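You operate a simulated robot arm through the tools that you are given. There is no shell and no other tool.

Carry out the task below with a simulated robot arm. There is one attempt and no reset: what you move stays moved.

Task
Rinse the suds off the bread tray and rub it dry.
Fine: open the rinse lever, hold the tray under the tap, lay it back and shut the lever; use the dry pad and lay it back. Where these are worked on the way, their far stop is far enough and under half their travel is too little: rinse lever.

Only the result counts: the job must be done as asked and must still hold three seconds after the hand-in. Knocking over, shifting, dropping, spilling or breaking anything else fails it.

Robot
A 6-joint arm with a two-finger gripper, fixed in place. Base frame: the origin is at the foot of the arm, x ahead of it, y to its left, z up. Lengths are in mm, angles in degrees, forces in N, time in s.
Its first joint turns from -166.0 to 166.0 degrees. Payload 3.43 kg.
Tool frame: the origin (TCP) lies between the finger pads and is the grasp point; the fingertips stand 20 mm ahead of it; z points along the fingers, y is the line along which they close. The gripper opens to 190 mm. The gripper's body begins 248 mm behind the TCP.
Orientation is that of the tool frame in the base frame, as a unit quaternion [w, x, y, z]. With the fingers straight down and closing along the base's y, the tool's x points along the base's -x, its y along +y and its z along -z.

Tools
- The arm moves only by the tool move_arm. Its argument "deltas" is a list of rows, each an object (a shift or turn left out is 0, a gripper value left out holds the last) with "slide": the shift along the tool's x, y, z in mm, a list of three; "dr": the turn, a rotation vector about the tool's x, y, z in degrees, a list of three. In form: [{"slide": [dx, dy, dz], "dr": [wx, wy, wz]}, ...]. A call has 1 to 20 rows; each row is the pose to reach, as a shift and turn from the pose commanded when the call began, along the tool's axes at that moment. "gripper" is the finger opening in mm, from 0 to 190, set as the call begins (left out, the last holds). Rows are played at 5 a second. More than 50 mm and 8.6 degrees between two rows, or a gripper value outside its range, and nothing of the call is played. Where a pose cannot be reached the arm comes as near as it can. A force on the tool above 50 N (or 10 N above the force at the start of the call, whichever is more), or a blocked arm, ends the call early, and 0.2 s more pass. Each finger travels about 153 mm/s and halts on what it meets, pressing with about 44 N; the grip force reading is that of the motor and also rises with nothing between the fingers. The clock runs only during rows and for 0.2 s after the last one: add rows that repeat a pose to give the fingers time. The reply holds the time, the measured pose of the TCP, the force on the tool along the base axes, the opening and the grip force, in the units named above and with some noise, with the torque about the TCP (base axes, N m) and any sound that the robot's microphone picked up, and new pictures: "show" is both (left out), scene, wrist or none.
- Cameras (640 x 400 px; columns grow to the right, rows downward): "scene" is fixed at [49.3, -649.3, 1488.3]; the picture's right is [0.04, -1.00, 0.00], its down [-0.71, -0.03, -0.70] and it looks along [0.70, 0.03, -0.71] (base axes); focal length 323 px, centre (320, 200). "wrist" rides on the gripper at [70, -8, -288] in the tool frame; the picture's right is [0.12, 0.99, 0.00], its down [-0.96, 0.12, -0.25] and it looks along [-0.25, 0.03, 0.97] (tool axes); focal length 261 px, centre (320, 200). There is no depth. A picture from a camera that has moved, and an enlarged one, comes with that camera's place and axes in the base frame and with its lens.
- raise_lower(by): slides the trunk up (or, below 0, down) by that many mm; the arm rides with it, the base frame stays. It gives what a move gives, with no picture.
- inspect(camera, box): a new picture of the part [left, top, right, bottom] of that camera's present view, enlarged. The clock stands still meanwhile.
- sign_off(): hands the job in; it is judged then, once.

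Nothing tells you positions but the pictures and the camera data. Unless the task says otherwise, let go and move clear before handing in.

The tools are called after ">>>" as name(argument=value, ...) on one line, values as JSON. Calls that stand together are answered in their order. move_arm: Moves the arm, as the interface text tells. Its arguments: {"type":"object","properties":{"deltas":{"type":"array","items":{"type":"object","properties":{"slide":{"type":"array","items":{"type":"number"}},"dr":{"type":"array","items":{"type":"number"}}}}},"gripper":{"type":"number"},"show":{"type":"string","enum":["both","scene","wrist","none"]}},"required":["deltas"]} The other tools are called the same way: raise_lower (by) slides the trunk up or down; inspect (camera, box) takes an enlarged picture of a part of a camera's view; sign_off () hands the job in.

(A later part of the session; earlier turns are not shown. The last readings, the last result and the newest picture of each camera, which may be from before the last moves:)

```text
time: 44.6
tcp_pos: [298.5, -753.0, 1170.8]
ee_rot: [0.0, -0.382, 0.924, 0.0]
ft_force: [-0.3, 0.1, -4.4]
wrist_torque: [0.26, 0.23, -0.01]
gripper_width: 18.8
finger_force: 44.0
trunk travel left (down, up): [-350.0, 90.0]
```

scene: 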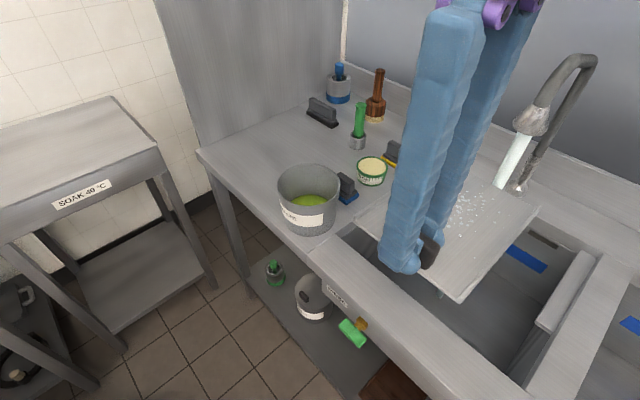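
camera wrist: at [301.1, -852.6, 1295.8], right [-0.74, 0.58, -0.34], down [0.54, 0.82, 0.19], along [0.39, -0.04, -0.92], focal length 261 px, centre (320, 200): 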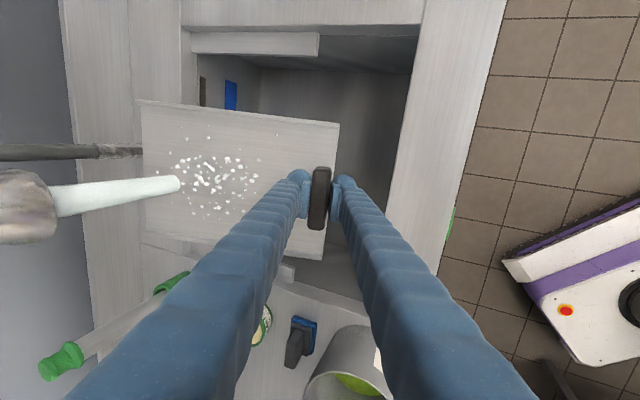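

The tray is level again at z≈1170. I'll carry it back along the same path.

>>> move_arm(deltas=[{"slide": [-30, 0, 0]}, {"slide": [-70, 0, 0]}, {"slide": [-115, 0, 0]}, {"slide": [-160, 0, 0]}, {"slide": [-205, 0, 0]}, {"slide": [-250, 0, 0]}, {"slide": [-295, 0, 0]}, {"slide": [-340, 0, 0]}, {"slide": [-385, 0, 0]}, {"slide": [-430, 0, 0]}, {"slide": [-475, 0, 0]}, {"slide": [-515, 0, 0]}, {"slide": [-541, 0, 0]}, {"slide": [-541, 0, 0]}], show="none")

>>> move_arm(deltas=[{"slide": [0, -20, 35]}, {"slide": [0, -40, 75]}, {"slide": [0, -55, 115]}, {"slide": [0, -63, 155]}, {"slide": [0, -63, 190]}, {"slide": [0, -63, 210]}, {"slide": [0, -63, 220]}, {"slide": [0, -63, 220]}])

```text
time: 47.6
tcp_pos: [680.7, -373.2, 1169.4]
ee_rot: [0.0, -0.382, 0.924, 0.001]
ft_force: [0.5, 0.3, -4.6]
wrist_torque: [0.27, 0.21, 0.0]
gripper_width: 19.0
finger_force: 43.6
trunk travel left (down, up): [-350.0, 90.0]
```

```text
time: 49.4
tcp_pos: [724.6, -413.2, 950.7]
ee_rot: [-0.001, -0.383, 0.924, 0.0]
ft_force: [0.1, 0.1, -3.6]
wrist_torque: [0.25, 0.28, 0.01]
gripper_width: 19.1
finger_force: 44.1
trunk travel left (down, up): [-350.0, 90.0]
camera wrist: at [681.9, -469.1, 1238.7], right [-0.79, 0.62, 0.0], down [0.6, 0.76, 0.25], along [0.15, 0.2, -0.97], focal length 261 px, centre (320, 200)
```

scene: 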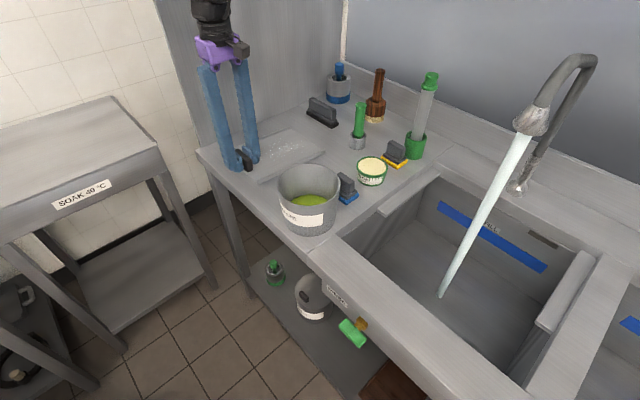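
wrist: 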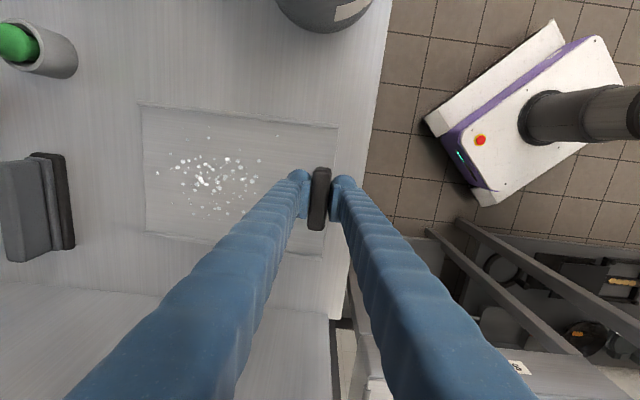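

The tray is just above its original place. I'll lower it the last 22 mm slowly to the original grip height.

>>> move_arm(deltas=[{"slide": [0, -1.5, 7]}, {"slide": [0, -1.5, 13]}, {"slide": [0, -1.5, 17]}, {"slide": [0, -1.5, 19]}, {"slide": [0, -1.5, 21]}, {"slide": [0, -1.5, 21]}], show="none")

>>> inspect(camera="scene", box=[200, 110, 330, 200])

```text
time: 50.8
tcp_pos: [727.4, -414.0, 930.2]
ee_rot: [0.0, -0.383, 0.924, 0.001]
ft_force: [0.4, 6.0, 15.6]
wrist_torque: [-0.2, 0.29, -0.12]
gripper_width: 18.6
finger_force: 44.4
trunk travel left (down, up): [-350.0, 90.0]
```

```text
4.44 times, centred on (265, 155) of scene
camera zoom: at [49.3, -649.3, 1488.3], right [0.04, -1.0, 0.0], down [-0.71, -0.03, -0.7], along [0.7, 0.03, -0.71], focal length 1434 px, centre (564, 400)
```

zoom: 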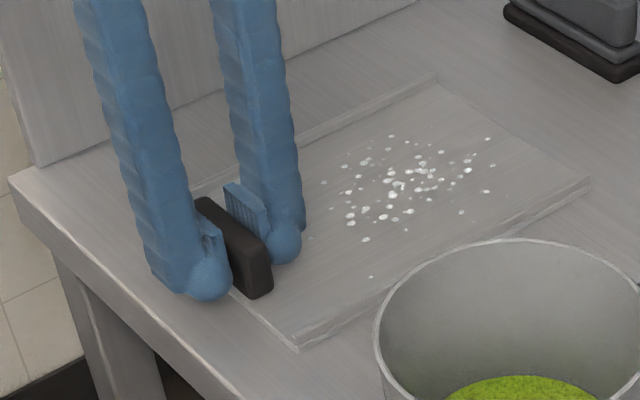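

The tray is seated, with a light reaction force. I'll open the fingers.

>>> move_arm(deltas=[{"slide": [0, 0, -1]}, {"slide": [0, 0, -1]}, {"slide": [0, 0, -1]}], gripper=60, show="none")

>>> inspect(camera="wrist", box=[120, 80, 400, 270])

>>> inspect(camera="scene", box=[200, 110, 330, 200])

```text
time: 51.6
tcp_pos: [726.8, -414.9, 929.7]
ee_rot: [0.0, -0.382, 0.924, 0.0]
ft_force: [1.0, 0.1, -0.7]
wrist_torque: [0.04, -0.02, 0.01]
gripper_width: 60.0
finger_force: 0.1
trunk travel left (down, up): [-350.0, 90.0]
```

```text
2.11 times, centred on (260, 175) of wrist
camera zoom: at [682.9, -469.9, 1218.7], right [-0.79, 0.62, 0.0], down [0.6, 0.76, 0.25], along [0.15, 0.2, -0.97], focal length 549 px, centre (446, 253)
```

zoom: 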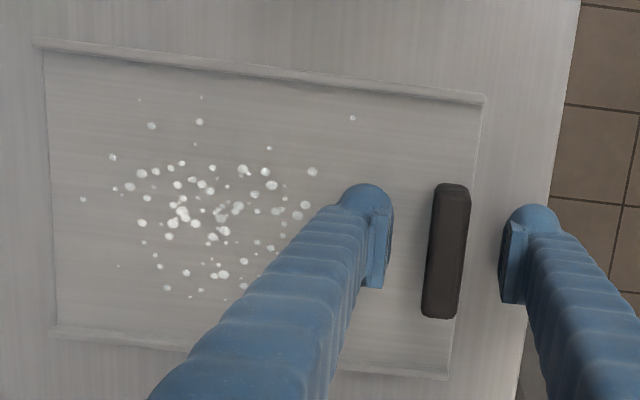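

```text
4.44 times, centred on (265, 155) of scene
camera zoom: at [49.3, -649.3, 1488.3], right [0.04, -1.0, 0.0], down [-0.71, -0.03, -0.7], along [0.7, 0.03, -0.71], focal length 1434 px, centre (564, 400)
```

zoom: 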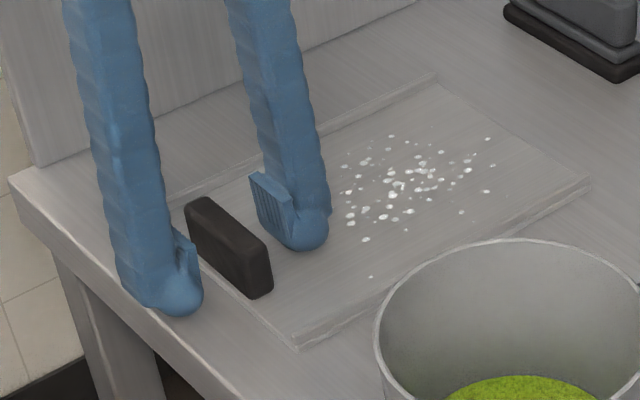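

The tray sits back in its place and the droplets confirm it only needs drying. I'll lift clear and go back to the lever with the fingers closed and turned.

>>> move_arm(deltas=[{"slide": [0, 0, -30]}, {"slide": [0, 0, -70]}, {"slide": [0, 0, -115]}, {"slide": [0, 0, -160]}, {"slide": [0, 0, -205]}, {"slide": [0, 0, -230]}], show="none")

>>> move_arm(deltas=[{"slide": [43, 8, 0], "dr": [0, 0, 7.5]}, {"slide": [87, 16, 0], "dr": [0, 0, 15]}, {"slide": [131, 24, 0], "dr": [0, 0, 22.5]}, {"slide": [175, 32, 0], "dr": [0, 0, 30]}, {"slide": [219, 40, 0], "dr": [0, 0, 37.5]}, {"slide": [263, 48, 0], "dr": [0, 0, 45]}, {"slide": [307, 56, 0], "dr": [0, 0, 52.5]}, {"slide": [351, 64, 0], "dr": [0, 0, 60]}, {"slide": [395, 72, 0], "dr": [0, 0, 67.5]}, {"slide": [439, 80, 0], "dr": [0, 0, 75]}, {"slide": [483, 88, 0], "dr": [0, 0, 82.5]}, {"slide": [527, 92, 0], "dr": [0, 0, 90]}, {"slide": [527, 92, 0], "dr": [0, 0, 90]}], gripper=0)

```text
time: 53.0
tcp_pos: [727.2, -411.8, 1157.7]
ee_rot: [0.0, -0.384, 0.923, 0.001]
ft_force: [-0.7, 0.5, -0.1]
wrist_torque: [-0.03, 0.02, -0.05]
gripper_width: 60.1
finger_force: 0.1
trunk travel left (down, up): [-350.0, 90.0]
```

```text
time: 55.8
tcp_pos: [286.9, -723.1, 1162.2]
ee_rot: [-0.001, 0.384, 0.924, 0.001]
ft_force: [-0.1, -0.2, 0.5]
wrist_torque: [0.02, 0.06, 0.0]
gripper_width: 0.0
finger_force: 34.5
trunk travel left (down, up): [-350.0, 90.0]
camera wrist: at [231.5, -678.7, 1450.5], right [0.62, 0.79, 0.0], down [0.76, -0.6, 0.25], along [0.19, -0.15, -0.97], focal length 261 px, centre (320, 200)
```

scene: 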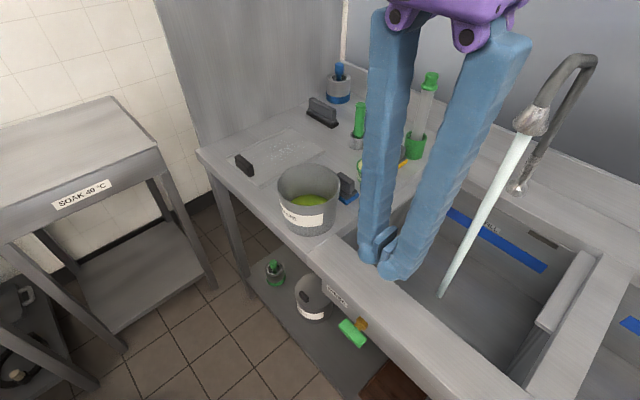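
wrist: 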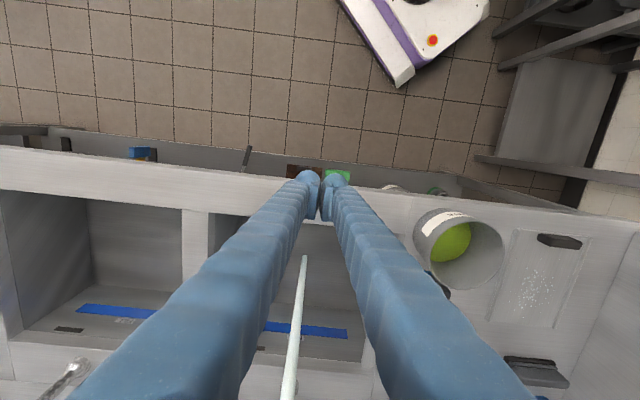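

The tool is positioned in front of the lever. I'll confirm the knob's present position before descending.

>>> inspect(camera="wrist", box=[290, 150, 390, 220])

>>> inspect(camera="scene", box=[325, 305, 385, 355])

```text
5.71 times, centred on (340, 185) of wrist
camera zoom: at [231.5, -678.7, 1450.5], right [0.62, 0.79, 0.0], down [0.76, -0.6, 0.25], along [0.19, -0.15, -0.97], focal length 1489 px, centre (206, 286)
```

zoom: 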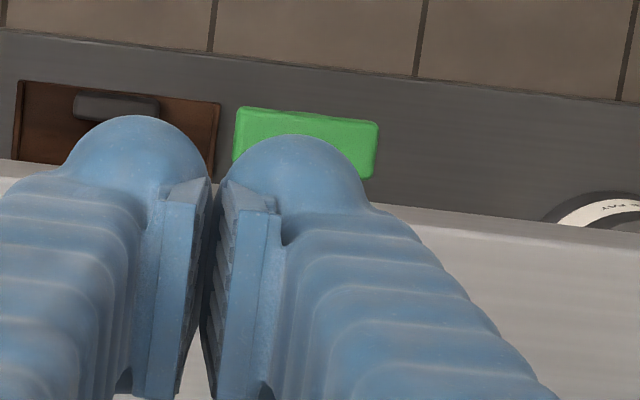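

```text
8.00 times, centred on (355, 330) of scene
camera zoom: at [49.3, -649.3, 1488.3], right [0.04, -1.0, 0.0], down [-0.71, -0.03, -0.7], along [0.7, 0.03, -0.71], focal length 2580 px, centre (40, -840)
```

zoom: 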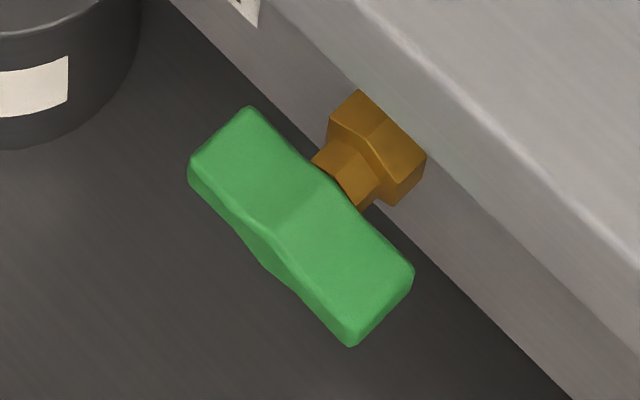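

The knob spans l -292 to -229 with its pivot at l≈-260. To shut it I'll press its right wing down, then nudge it left until it's vertical again. First I'll descend to just above the wing.

>>> move_arm(deltas=[{"slide": [0, 18, 45]}, {"slide": [0, 18, 90]}, {"slide": [0, 18, 135]}, {"slide": [-4, 18, 180]}, {"slide": [-4, 18, 225]}, {"slide": [-4, 18, 270]}, {"slide": [-4, 18, 315]}, {"slide": [-4, 18, 340]}, {"slide": [-4, 18, 340]}], show="none")

>>> inspect(camera="scene", box=[315, 285, 395, 355])

```text
time: 57.8
tcp_pos: [302.9, -714.0, 821.9]
ee_rot: [0.0, 0.383, 0.924, 0.0]
ft_force: [-0.2, 0.3, -0.3]
wrist_torque: [0.01, -0.01, 0.01]
gripper_width: 0.0
finger_force: 33.9
trunk travel left (down, up): [-350.0, 90.0]
```

```text
5.71 times, centred on (355, 320) of scene
camera zoom: at [49.3, -649.3, 1488.3], right [0.04, -1.0, 0.0], down [-0.71, -0.03, -0.7], along [0.7, 0.03, -0.71], focal length 1843 px, centre (120, -486)
```

zoom: 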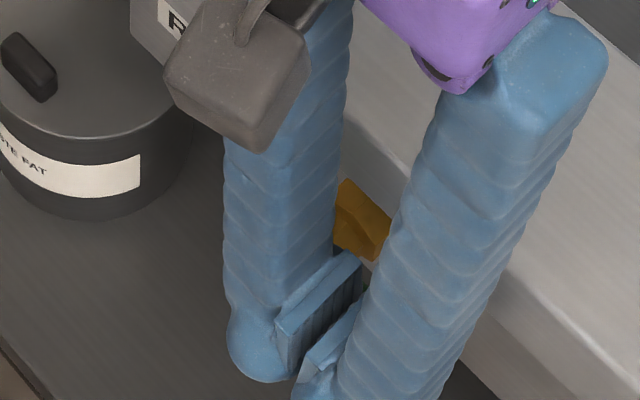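

The fingertips are just above the right wing. I'll press down in small steps.

>>> move_arm(deltas=[{"slide": [0, 0, 6]}, {"slide": [0, 0, 12]}, {"slide": [0, 0, 17]}, {"slide": [0, 0, 22]}, {"slide": [0, 0, 27]}, {"slide": [0, 0, 32]}, {"slide": [0, 0, 37]}], show="scene")

>>> inspect(camera="scene", box=[315, 285, 395, 355])

```text
time: 58.9
tcp_pos: [302.9, -715.4, 803.8]
ee_rot: [0.002, 0.383, 0.924, -0.003]
ft_force: [-8.7, -2.7, 12.4]
wrist_torque: [0.15, -0.22, 0.04]
gripper_width: 0.2
finger_force: 34.5
trunk travel left (down, up): [-350.0, 90.0]
stopped in row 5: the force on the tool passed its limit at 57 N (the readings are from after the stop); the commanded pose is now the measured one
```

scene: 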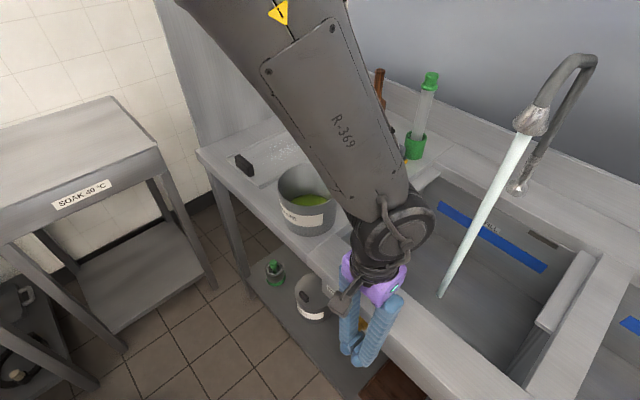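

```text
5.71 times, centred on (355, 320) of scene
camera zoom: at [49.3, -649.3, 1488.3], right [0.04, -1.0, 0.0], down [-0.71, -0.03, -0.7], along [0.7, 0.03, -0.71], focal length 1843 px, centre (120, -486)
```

zoom: 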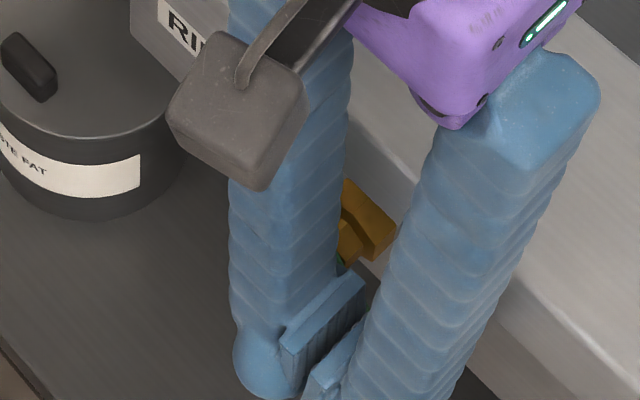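

The finger is wider than I assumed and pressed too near the pivot, so it was blocked. I'll back up, shift 20 mm to the right, and press on the outer end of the wing.

>>> move_arm(deltas=[{"slide": [0, 0, -10]}, {"slide": [0, -10, -15]}, {"slide": [0, -20, -15]}, {"slide": [0, -20, -8]}, {"slide": [0, -20, 0]}, {"slide": [0, -20, 5]}, {"slide": [0, -20, 10]}, {"slide": [0, -20, 15]}, {"slide": [0, -20, 20]}], show="scene")

>>> inspect(camera="scene", box=[315, 285, 395, 355])

```text
time: 60.9
tcp_pos: [289.1, -728.7, 783.4]
ee_rot: [0.0, 0.383, 0.924, -0.002]
ft_force: [-1.0, -2.4, 2.2]
wrist_torque: [-0.01, 0.0, -0.02]
gripper_width: 0.1
finger_force: 33.8
trunk travel left (down, up): [-350.0, 90.0]
```

scene: 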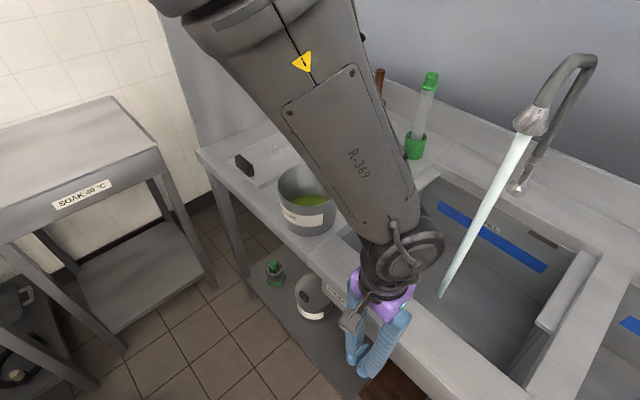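

```text
5.71 times, centred on (355, 320) of scene
camera zoom: at [49.3, -649.3, 1488.3], right [0.04, -1.0, 0.0], down [-0.71, -0.03, -0.7], along [0.7, 0.03, -0.71], focal length 1843 px, centre (120, -486)
```

zoom: 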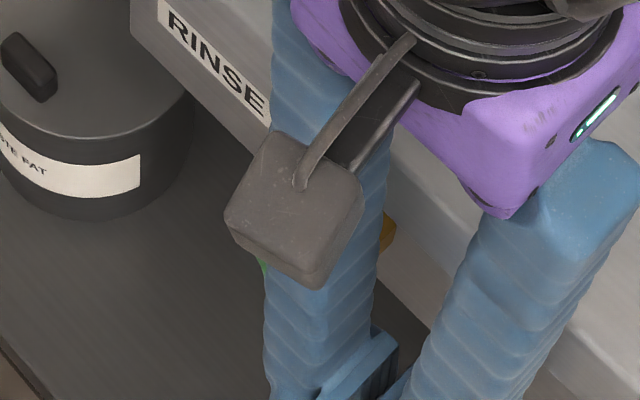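

The wing is turning. I'll continue down slightly and then push left to bring the knob vertical.

>>> move_arm(deltas=[{"slide": [0, 0, 4]}, {"slide": [0, 3, 7]}, {"slide": [0, 6, 7]}, {"slide": [0, 9, 7]}, {"slide": [0, 12, 7]}, {"slide": [0, 14, 7]}], show="scene")

```text
time: 62.3
tcp_pos: [298.2, -721.5, 775.4]
ee_rot: [0.002, 0.384, 0.923, -0.002]
ft_force: [-33.1, -24.9, -5.7]
wrist_torque: [0.26, -0.15, -0.28]
gripper_width: 0.0
finger_force: 33.8
trunk travel left (down, up): [-350.0, 90.0]
```

scene: 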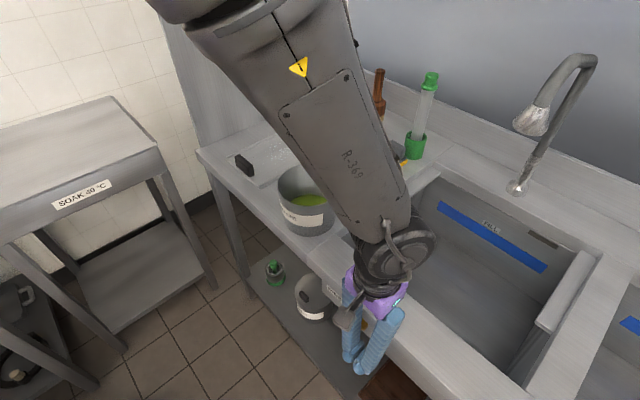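

The water has stopped and the 41 N side force shows the knob is against its closed stop. I'll back off to the right, rise clear, and check.

>>> move_arm(deltas=[{"slide": [0, -8, 0]}, {"slide": [0, -18, 0]}, {"slide": [3, -18, -40]}, {"slide": [3, -18, -85]}, {"slide": [3, -18, -130]}, {"slide": [3, -18, -175]}, {"slide": [3, -18, -220]}, {"slide": [3, -18, -265]}, {"slide": [3, -18, -310]}, {"slide": [3, -18, -355]}, {"slide": [3, -18, -385]}], show="scene")

>>> inspect(camera="scene", box=[325, 295, 385, 355])

>>> inspect(camera="scene", box=[270, 130, 420, 240])

```text
time: 64.7
tcp_pos: [285.3, -729.5, 1161.8]
ee_rot: [0.001, 0.383, 0.924, -0.001]
ft_force: [-0.4, 0.3, -0.1]
wrist_torque: [-0.04, -0.01, 0.01]
gripper_width: 0.0
finger_force: 34.2
trunk travel left (down, up): [-350.0, 90.0]
```

scene: 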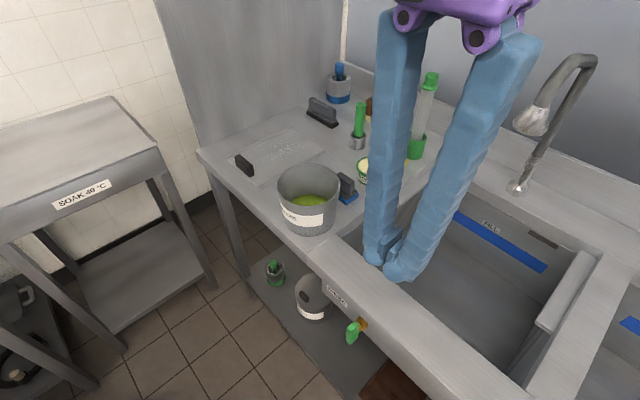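

```text
6.67 times, centred on (355, 325) of scene
camera zoom: at [49.3, -649.3, 1488.3], right [0.04, -1.0, 0.0], down [-0.71, -0.03, -0.7], along [0.7, 0.03, -0.71], focal length 2150 px, centre (87, -633)
```

zoom: 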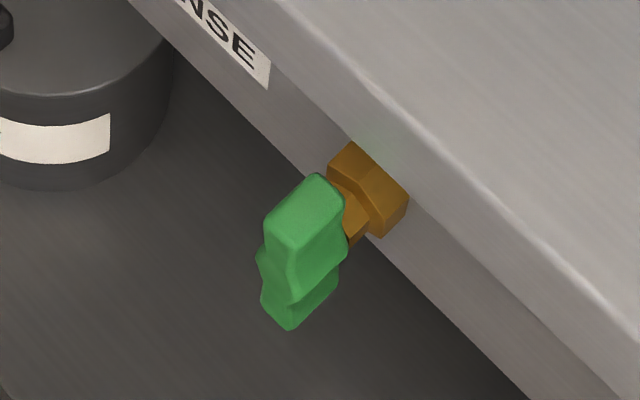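

```text
3.64 times, centred on (345, 185) of scene
camera zoom: at [49.3, -649.3, 1488.3], right [0.04, -1.0, 0.0], down [-0.71, -0.03, -0.7], along [0.7, 0.03, -0.71], focal length 1173 px, centre (229, 254)
```

zoom: 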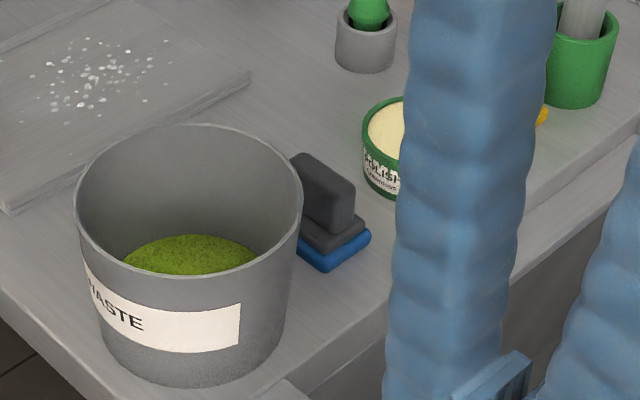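

The lever is shut and the tap is off. Now for the pad: the blue pad sits behind the waste pot, so I'll position the camera to measure its handle and the clearances.

>>> move_arm(deltas=[{"slide": [0, 42, -7]}, {"slide": [0, 85, -14]}, {"slide": [0, 128, -21]}, {"slide": [0, 170, -28]}, {"slide": [0, 212, -35]}, {"slide": [0, 244, -40]}, {"slide": [-42, 244, -40]}, {"slide": [-85, 244, -40]}, {"slide": [-128, 244, -40]}, {"slide": [-170, 244, -40]}, {"slide": [-212, 244, -40]}, {"slide": [-243, 244, -40]}, {"slide": [-243, 244, -40]}], show="wrist")

>>> inspect(camera="wrist", box=[280, 80, 420, 200])

```text
time: 67.5
tcp_pos: [630.8, -725.9, 1202.3]
ee_rot: [0.001, 0.384, 0.924, -0.001]
ft_force: [0.3, -0.4, -0.4]
wrist_torque: [0.03, 0.0, 0.01]
gripper_width: 0.0
finger_force: 34.5
trunk travel left (down, up): [-350.0, 90.0]
camera wrist: at [573.6, -680.3, 1489.5], right [0.62, 0.79, 0.0], down [0.76, -0.6, 0.25], along [0.2, -0.16, -0.97], focal length 261 px, centre (320, 200)
```

wrist: 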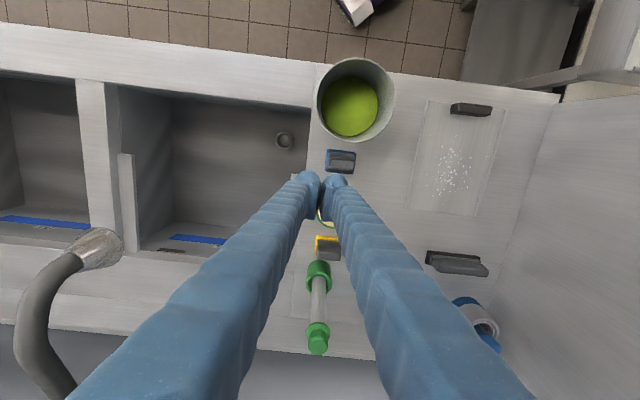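

```text
3.33 times, centred on (350, 140) of wrist
camera zoom: at [573.6, -680.3, 1489.5], right [0.62, 0.79, 0.0], down [0.76, -0.6, 0.25], along [0.2, -0.16, -0.97], focal length 869 px, centre (220, 400)
```

zoom: 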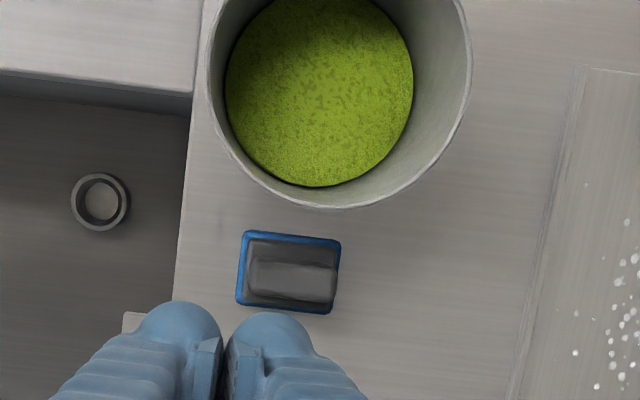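

The blue pad's handle is 53 × 22 mm, centred at f≈943, l≈-23, z 932–960. I'll grip it by its ends (closing along l) with a 15° forward tilt for extra reach and to clear the pot, starting with a pre-grasp pose above it.

>>> move_arm(deltas=[{"slide": [3, 11, 35], "dr": [0, -3.75, 0]}, {"slide": [6, 22, 70], "dr": [0, -7.5, 0]}, {"slide": [9, 33, 105], "dr": [0, -11.25, 0]}, {"slide": [12, 44, 137], "dr": [0, -15, 0]}, {"slide": [12, 44, 137], "dr": [0, -15, 0]}], gripper=100)

>>> inspect(camera="wrist", box=[240, 110, 400, 230])

>>> inspect(camera="scene", box=[280, 110, 420, 230])

```text
time: 68.7
tcp_pos: [652.3, -689.7, 1063.5]
ee_rot: [0.122, 0.379, 0.916, -0.052]
ft_force: [-0.1, -0.4, 0.9]
wrist_torque: [0.01, -0.03, -0.03]
gripper_width: 100.1
finger_force: 0.1
trunk travel left (down, up): [-350.0, 90.0]
camera wrist: at [545.9, -593.4, 1324.6], right [0.62, 0.78, -0.03], down [0.69, -0.53, 0.49], along [0.37, -0.33, -0.87], focal length 261 px, centre (320, 200)
```

scene: 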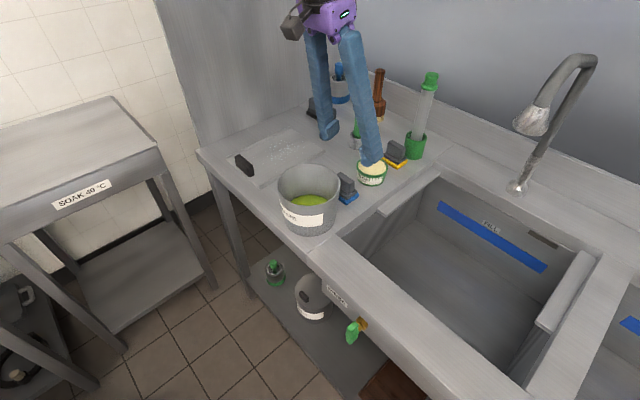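
wrist: 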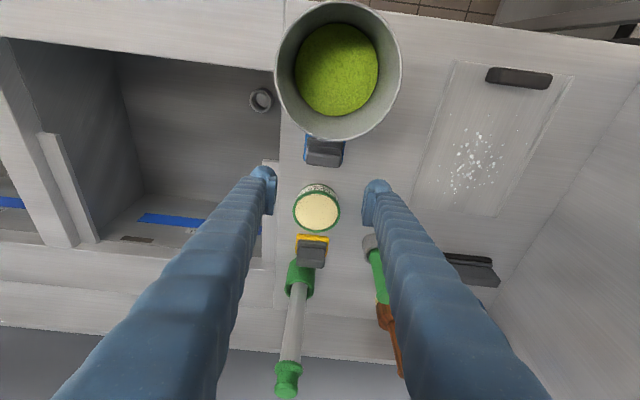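

```text
3.33 times, centred on (320, 170) of wrist
camera zoom: at [545.9, -593.4, 1324.6], right [0.62, 0.78, -0.03], down [0.69, -0.53, 0.49], along [0.37, -0.33, -0.87], focal length 869 px, centre (320, 300)
```

zoom: 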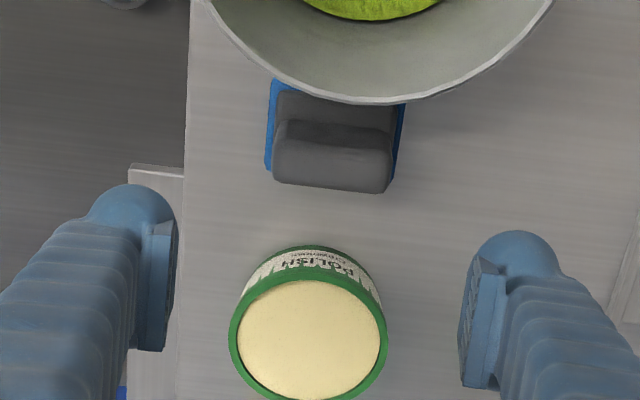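

```text
3.33 times, centred on (350, 170) of scene
camera zoom: at [49.3, -649.3, 1488.3], right [0.04, -1.0, 0.0], down [-0.71, -0.03, -0.7], along [0.7, 0.03, -0.71], focal length 1075 px, centre (220, 300)
```

zoom: 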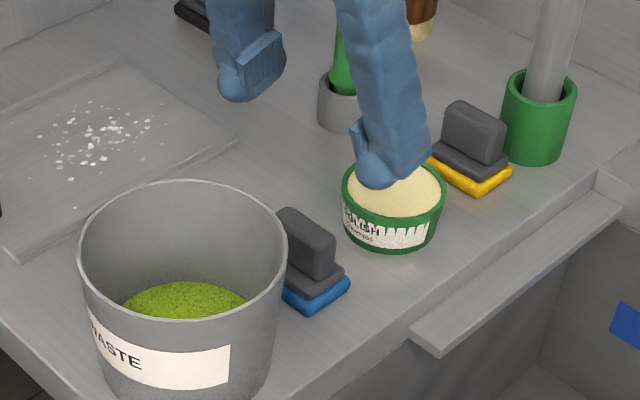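

The pad handle centre refines to f≈943, l≈-22, so I only need a few millimetres of correction. I'll descend vertically so the fingers straddle its ends.

>>> move_arm(deltas=[{"slide": [10, 4, 30]}, {"slide": [19, 4, 60]}, {"slide": [26, 4, 83]}, {"slide": [29.5, 4, 95]}, {"slide": [29.5, 4, 95]}])

>>> inspect(camera="scene", box=[300, 140, 400, 220])

>>> inspect(camera="wrist", box=[240, 130, 400, 250])

```text
time: 69.9
tcp_pos: [653.0, -681.2, 962.8]
ee_rot: [0.121, 0.38, 0.916, -0.052]
ft_force: [-1.0, 0.3, -0.7]
wrist_torque: [0.01, 0.0, -0.02]
gripper_width: 99.8
finger_force: 0.0
trunk travel left (down, up): [-350.0, 90.0]
camera wrist: at [545.9, -585.2, 1223.2], right [0.62, 0.78, -0.03], down [0.69, -0.53, 0.49], along [0.37, -0.33, -0.87], focal length 261 px, centre (320, 200)
```

scene: 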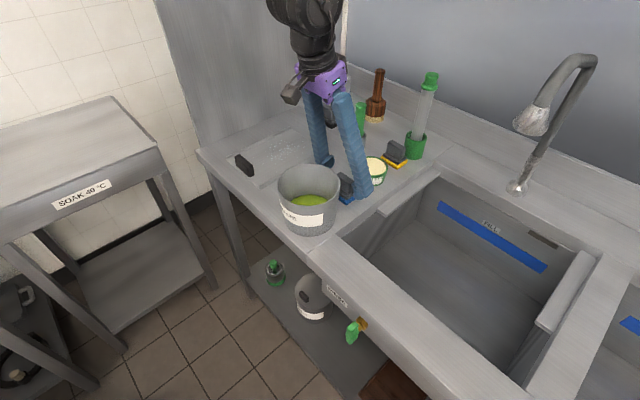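
wrist: 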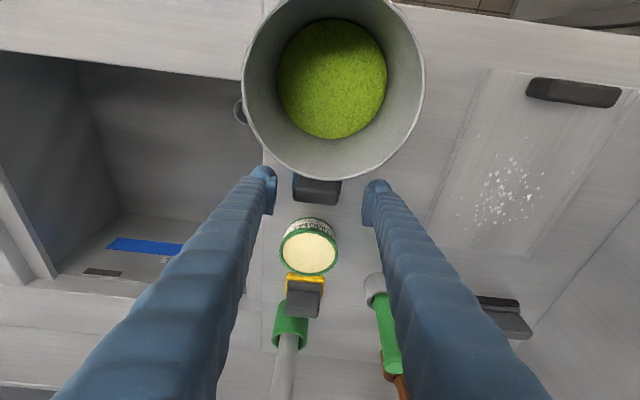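

```text
5.00 times, centred on (350, 180) of scene
camera zoom: at [49.3, -649.3, 1488.3], right [0.04, -1.0, 0.0], down [-0.71, -0.03, -0.7], along [0.7, 0.03, -0.71], focal length 1613 px, centre (170, 300)
```

zoom: 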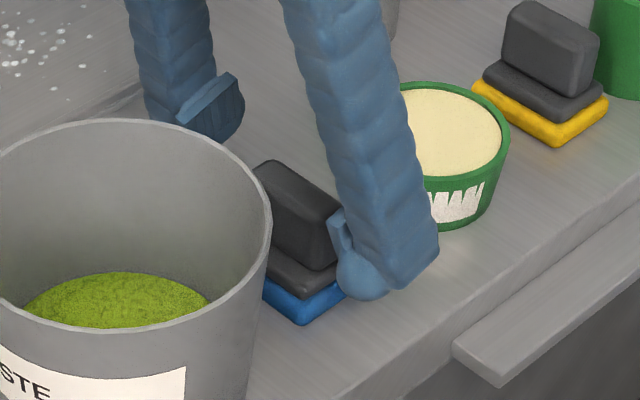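

```text
3.33 times, centred on (320, 190) of wrist
camera zoom: at [545.9, -585.2, 1223.2], right [0.62, 0.78, -0.03], down [0.69, -0.53, 0.49], along [0.37, -0.33, -0.87], focal length 869 px, centre (320, 233)
```

zoom: 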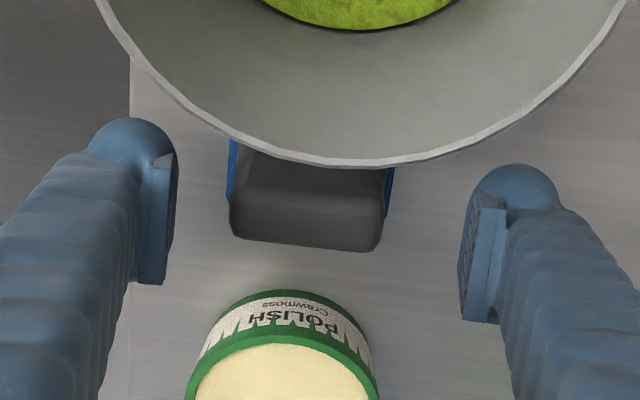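

The fingers straddle the pad's handle. I'll make a small centring correction, lower 3 mm, then close gently.

>>> move_arm(deltas=[{"slide": [0.8, -3, 3]}, {"slide": [0.8, -3, 3]}], show="none")

>>> move_arm(deltas=[{"slide": [0, 0, 0]}, {"slide": [0, 0, 0]}, {"slide": [0, 0, 0]}, {"slide": [0, 0, 0]}], gripper=0, show="wrist")

>>> inspect(camera="scene", box=[300, 140, 400, 220])

```text
time: 70.5
tcp_pos: [649.9, -685.2, 960.1]
ee_rot: [0.121, 0.379, 0.916, -0.052]
ft_force: [-0.4, 0.6, -0.7]
wrist_torque: [0.03, 0.01, 0.03]
gripper_width: 99.9
finger_force: 0.0
trunk travel left (down, up): [-350.0, 90.0]
```

```text
time: 71.5
tcp_pos: [650.6, -684.7, 958.8]
ee_rot: [0.121, 0.38, 0.915, -0.053]
ft_force: [0.4, 0.6, 0.5]
wrist_torque: [0.05, -0.01, 0.01]
gripper_width: 52.6
finger_force: 43.9
trunk travel left (down, up): [-350.0, 90.0]
camera wrist: at [543.1, -588.4, 1219.6], right [0.62, 0.78, -0.03], down [0.69, -0.53, 0.49], along [0.37, -0.33, -0.87], focal length 261 px, centre (320, 200)
```

wrist: 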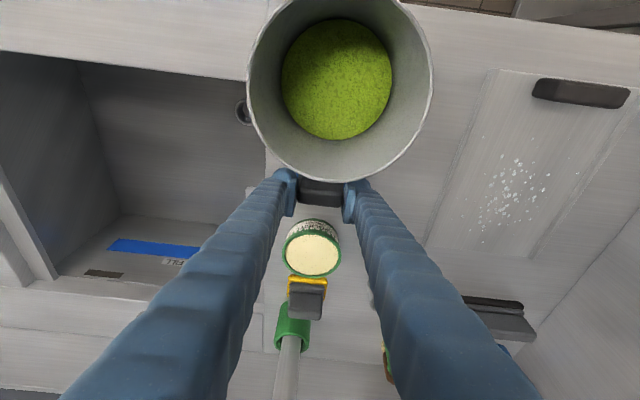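

```text
5.00 times, centred on (350, 180) of scene
camera zoom: at [49.3, -649.3, 1488.3], right [0.04, -1.0, 0.0], down [-0.71, -0.03, -0.7], along [0.7, 0.03, -0.71], focal length 1613 px, centre (170, 300)
```

zoom: 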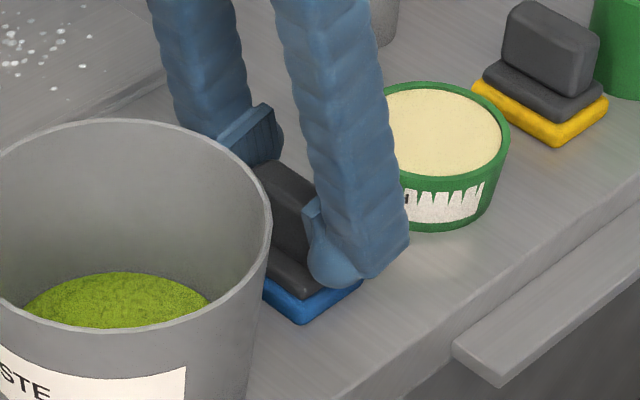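

The pad is gripped (52.6 mm, 44 N). I'll lift it straight up, clear of the pot.

>>> move_arm(deltas=[{"slide": [-5.2, 0, -19.3]}, {"slide": [-13, 0, -48.3]}, {"slide": [-24.6, 0, -91.8]}, {"slide": [-33.6, 0, -125.6]}, {"slide": [-33.6, 0, -125.6]}])

>>> inspect(camera="scene", box=[280, 80, 420, 230])

```text
time: 72.7
tcp_pos: [649.4, -687.0, 1088.6]
ee_rot: [0.121, 0.379, 0.916, -0.052]
ft_force: [-0.2, 0.2, -0.6]
wrist_torque: [0.02, 0.01, 0.0]
gripper_width: 52.4
finger_force: 43.9
trunk travel left (down, up): [-350.0, 90.0]
camera wrist: at [543.4, -590.2, 1350.2], right [0.62, 0.78, -0.03], down [0.69, -0.53, 0.49], along [0.37, -0.33, -0.87], focal length 261 px, centre (320, 200)
```

scene: 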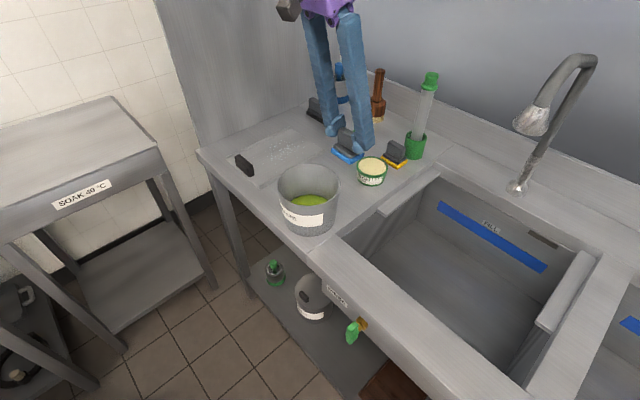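
wrist: 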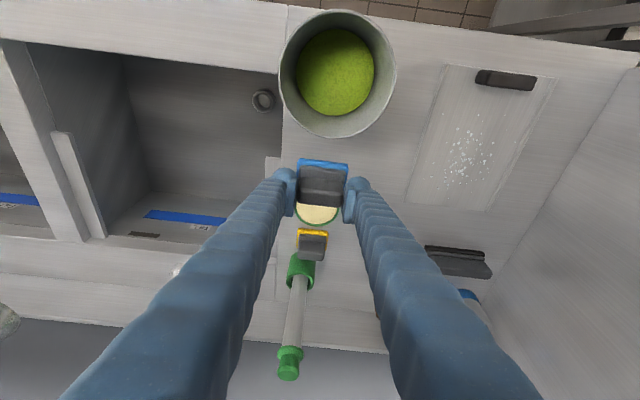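

```text
2.67 times, centred on (350, 155) of scene
camera zoom: at [49.3, -649.3, 1488.3], right [0.04, -1.0, 0.0], down [-0.71, -0.03, -0.7], along [0.7, 0.03, -0.71], focal length 860 px, centre (240, 320)
```

zoom: 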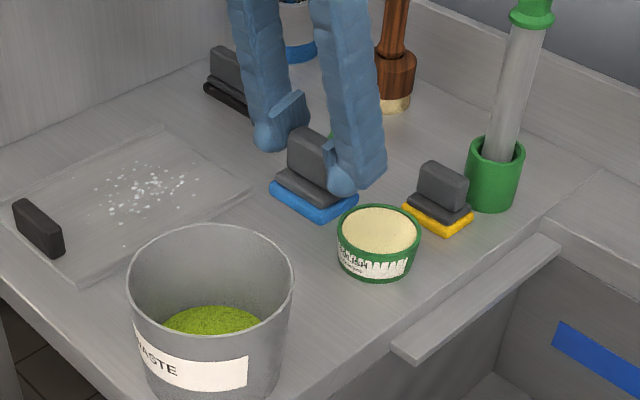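

The pad hangs level. I'll move it over the tray and lower it to just above the wet area.

>>> move_arm(deltas=[{"slide": [0, 40, 0]}, {"slide": [0, 82, 0]}, {"slide": [0, 124, 0]}, {"slide": [0, 166, 0]}, {"slide": [0, 208, 0]}, {"slide": [0, 246, 0]}, {"slide": [10.4, 246, 38.6]}, {"slide": [20.7, 246, 77.3]}, {"slide": [28.5, 246, 106.3]}, {"slide": [28.5, 246, 106.3]}])

>>> inspect(camera="scene", box=[220, 90, 340, 190])

```text
time: 74.9
tcp_pos: [825.1, -511.1, 980.2]
ee_rot: [0.122, 0.38, 0.916, -0.053]
ft_force: [-0.2, 0.9, -0.7]
wrist_torque: [0.07, 0.01, 0.02]
gripper_width: 52.5
finger_force: 44.3
trunk travel left (down, up): [-350.0, 90.0]
camera wrist: at [717.2, -415.1, 1241.0], right [0.62, 0.78, -0.03], down [0.69, -0.53, 0.49], along [0.37, -0.33, -0.87], focal length 261 px, centre (320, 200)
```

scene: 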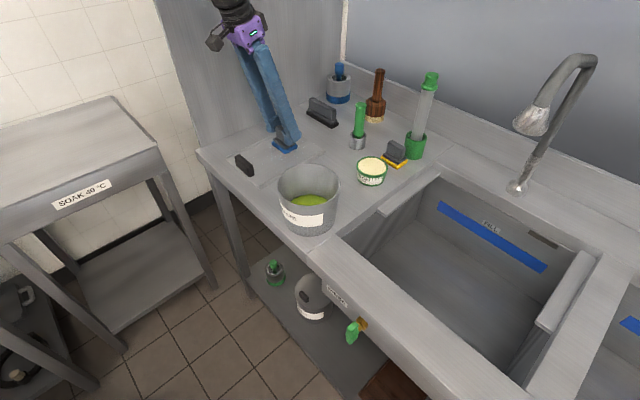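
wrist: 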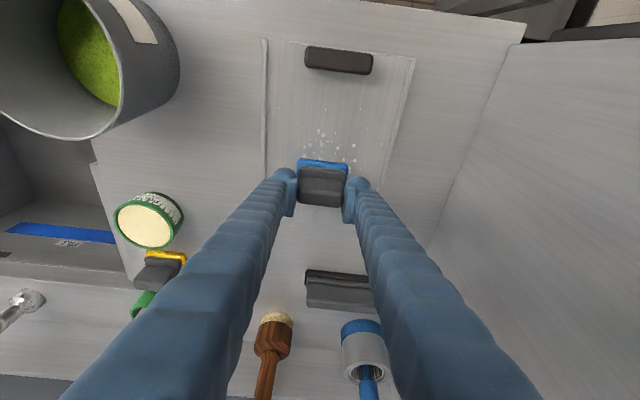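

```text
4.00 times, centred on (280, 140) of scene
camera zoom: at [49.3, -649.3, 1488.3], right [0.04, -1.0, 0.0], down [-0.71, -0.03, -0.7], along [0.7, 0.03, -0.71], focal length 1290 px, centre (480, 440)
```

zoom: 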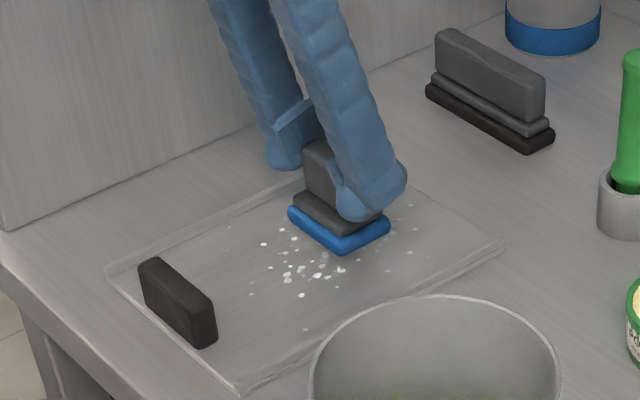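

The pad is about 15 mm above the wet patch. I'll lower it gently until it presses lightly on the tray.

>>> move_arm(deltas=[{"slide": [1.6, 0, 5.8]}, {"slide": [2.6, 0, 9.7]}, {"slide": [3.4, 0, 12.6]}, {"slide": [3.9, 0, 14.5]}], show="none")

```text
time: 75.9
tcp_pos: [824.6, -509.7, 965.3]
ee_rot: [0.122, 0.38, 0.915, -0.051]
ft_force: [-2.0, 3.9, 8.3]
wrist_torque: [0.28, 0.12, 0.02]
gripper_width: 52.3
finger_force: 43.7
trunk travel left (down, up): [-350.0, 90.0]
```

Contact is made with about 8 N. I'll start with a short rub and check that the tray stays put and the droplets disappear.

>>> move_arm(deltas=[{"slide": [-9.7, 0, 2.6]}, {"slide": [-19.3, 0, 5.2]}, {"slide": [-9.7, 0, 2.6]}, {"slide": [0, 0, 0]}, {"slide": [9.7, 0, -2.6]}, {"slide": [19.3, 0, -5.2]}, {"slide": [29, 0, -7.8]}, {"slide": [38.6, 0, -10.4]}, {"slide": [48.3, 0, -12.9]}, {"slide": [58, 0, -15.5]}, {"slide": [58, 0, -15.5]}])

>>> inspect(camera="scene", box=[220, 90, 340, 190])

>>> inspect(camera="wrist", box=[220, 40, 440, 260])

```text
time: 78.3
tcp_pos: [780.7, -467.3, 965.1]
ee_rot: [0.122, 0.379, 0.916, -0.051]
ft_force: [2.7, -1.3, 15.5]
wrist_torque: [0.01, -0.08, -0.01]
gripper_width: 52.7
finger_force: 44.0
trunk travel left (down, up): [-350.0, 90.0]
camera wrist: at [673.3, -370.9, 1225.3], right [0.62, 0.78, -0.03], down [0.69, -0.53, 0.49], along [0.37, -0.33, -0.87], focal length 261 px, centre (320, 200)
```

scene: 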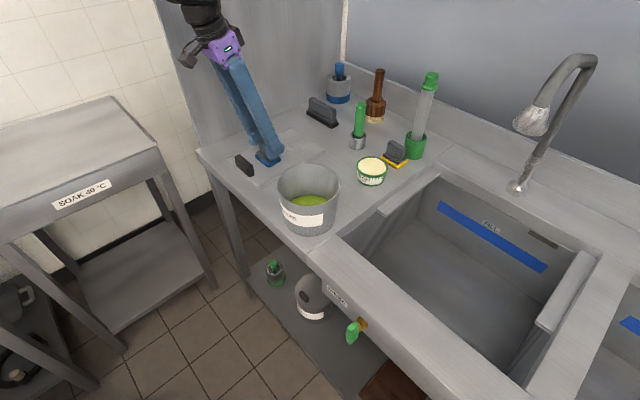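
wrist: 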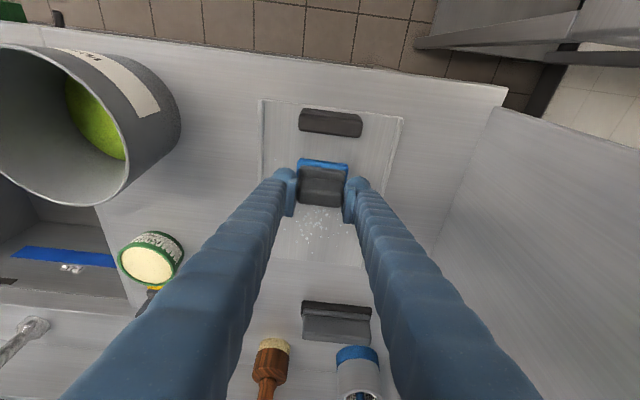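

```text
4.00 times, centred on (280, 140) of scene
camera zoom: at [49.3, -649.3, 1488.3], right [0.04, -1.0, 0.0], down [-0.71, -0.03, -0.7], along [0.7, 0.03, -0.71], focal length 1290 px, centre (480, 440)
```

zoom: 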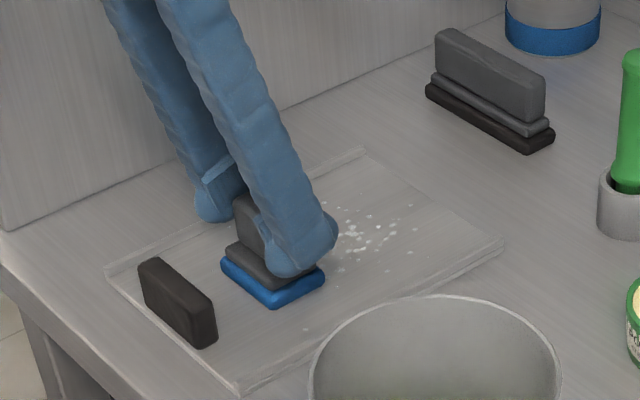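

```text
1.82 times, centred on (330, 150) of wrist
camera zoom: at [673.3, -370.9, 1225.3], right [0.62, 0.78, -0.03], down [0.69, -0.53, 0.49], along [0.37, -0.33, -0.87], focal length 474 px, centre (302, 291)
```

zoom: 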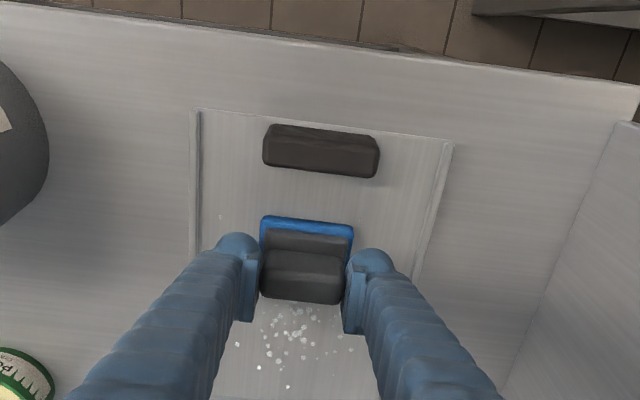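

The tray hasn't shifted. I'll now do a full raster over the whole wet area.

>>> move_arm(deltas=[{"slide": [0, -20, 0]}, {"slide": [0, -38, 0]}, {"slide": [-24.1, -38, 6.5]}, {"slide": [-48.3, -38, 12.9]}, {"slide": [-72.4, -38, 19.4]}, {"slide": [-96.6, -38, 25.9]}, {"slide": [-111.1, -38, 29.8]}, {"slide": [-111.1, -19, 29.8]}, {"slide": [-111.1, 0, 29.8]}, {"slide": [-86.9, 0, 23.3]}, {"slide": [-62.8, 0, 16.8]}, {"slide": [-38.6, 0, 10.4]}, {"slide": [-14.5, 0, 3.9]}, {"slide": [0, 10, 0]}, {"slide": [0, 38, 0]}, {"slide": [-24.1, 38, 6.5]}, {"slide": [-48.3, 38, 12.9]}, {"slide": [-72.4, 38, 19.4]}, {"slide": [-96.6, 38, 25.9]}, {"slide": [-111.1, 38, 29.8]}])

>>> inspect(camera="scene", box=[220, 90, 340, 190])

>>> inspect(camera="wrist", box=[220, 20, 440, 240])

```text
time: 82.5
tcp_pos: [891.5, -524.4, 966.7]
ee_rot: [0.121, 0.378, 0.916, -0.052]
ft_force: [-0.6, -0.1, 3.3]
wrist_torque: [-0.06, 0.01, -0.01]
gripper_width: 52.5
finger_force: 44.1
trunk travel left (down, up): [-350.0, 90.0]
camera wrist: at [783.5, -427.1, 1225.3], right [0.62, 0.78, -0.03], down [0.69, -0.53, 0.49], along [0.37, -0.33, -0.87], focal length 261 px, centre (320, 200)
```

scene: 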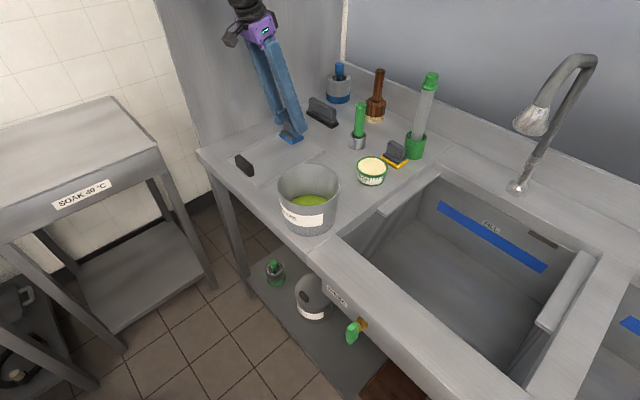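
wrist: 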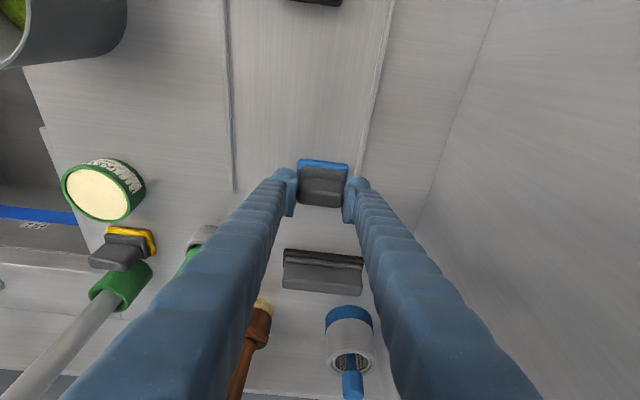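

```text
4.00 times, centred on (280, 140) of scene
camera zoom: at [49.3, -649.3, 1488.3], right [0.04, -1.0, 0.0], down [-0.71, -0.03, -0.7], along [0.7, 0.03, -0.71], focal length 1290 px, centre (480, 440)
```

zoom: 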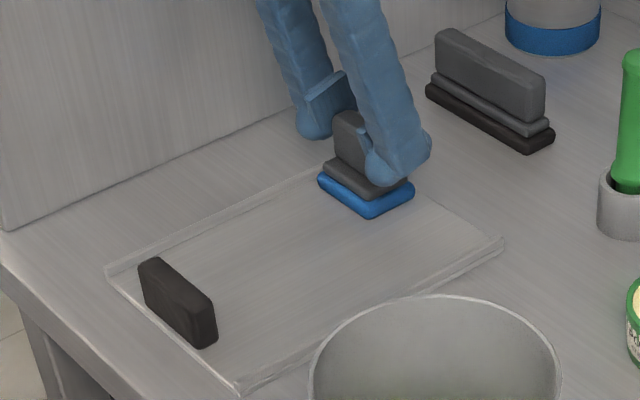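

```text
1.82 times, centred on (330, 130) of wrist
camera zoom: at [783.5, -427.1, 1225.3], right [0.62, 0.78, -0.03], down [0.69, -0.53, 0.49], along [0.37, -0.33, -0.87], focal length 474 px, centre (302, 327)
```

zoom: 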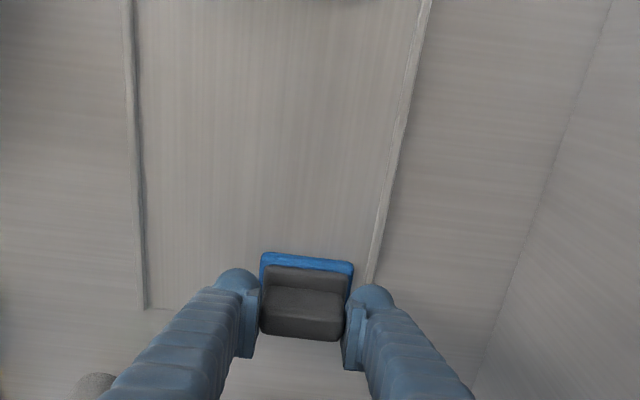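

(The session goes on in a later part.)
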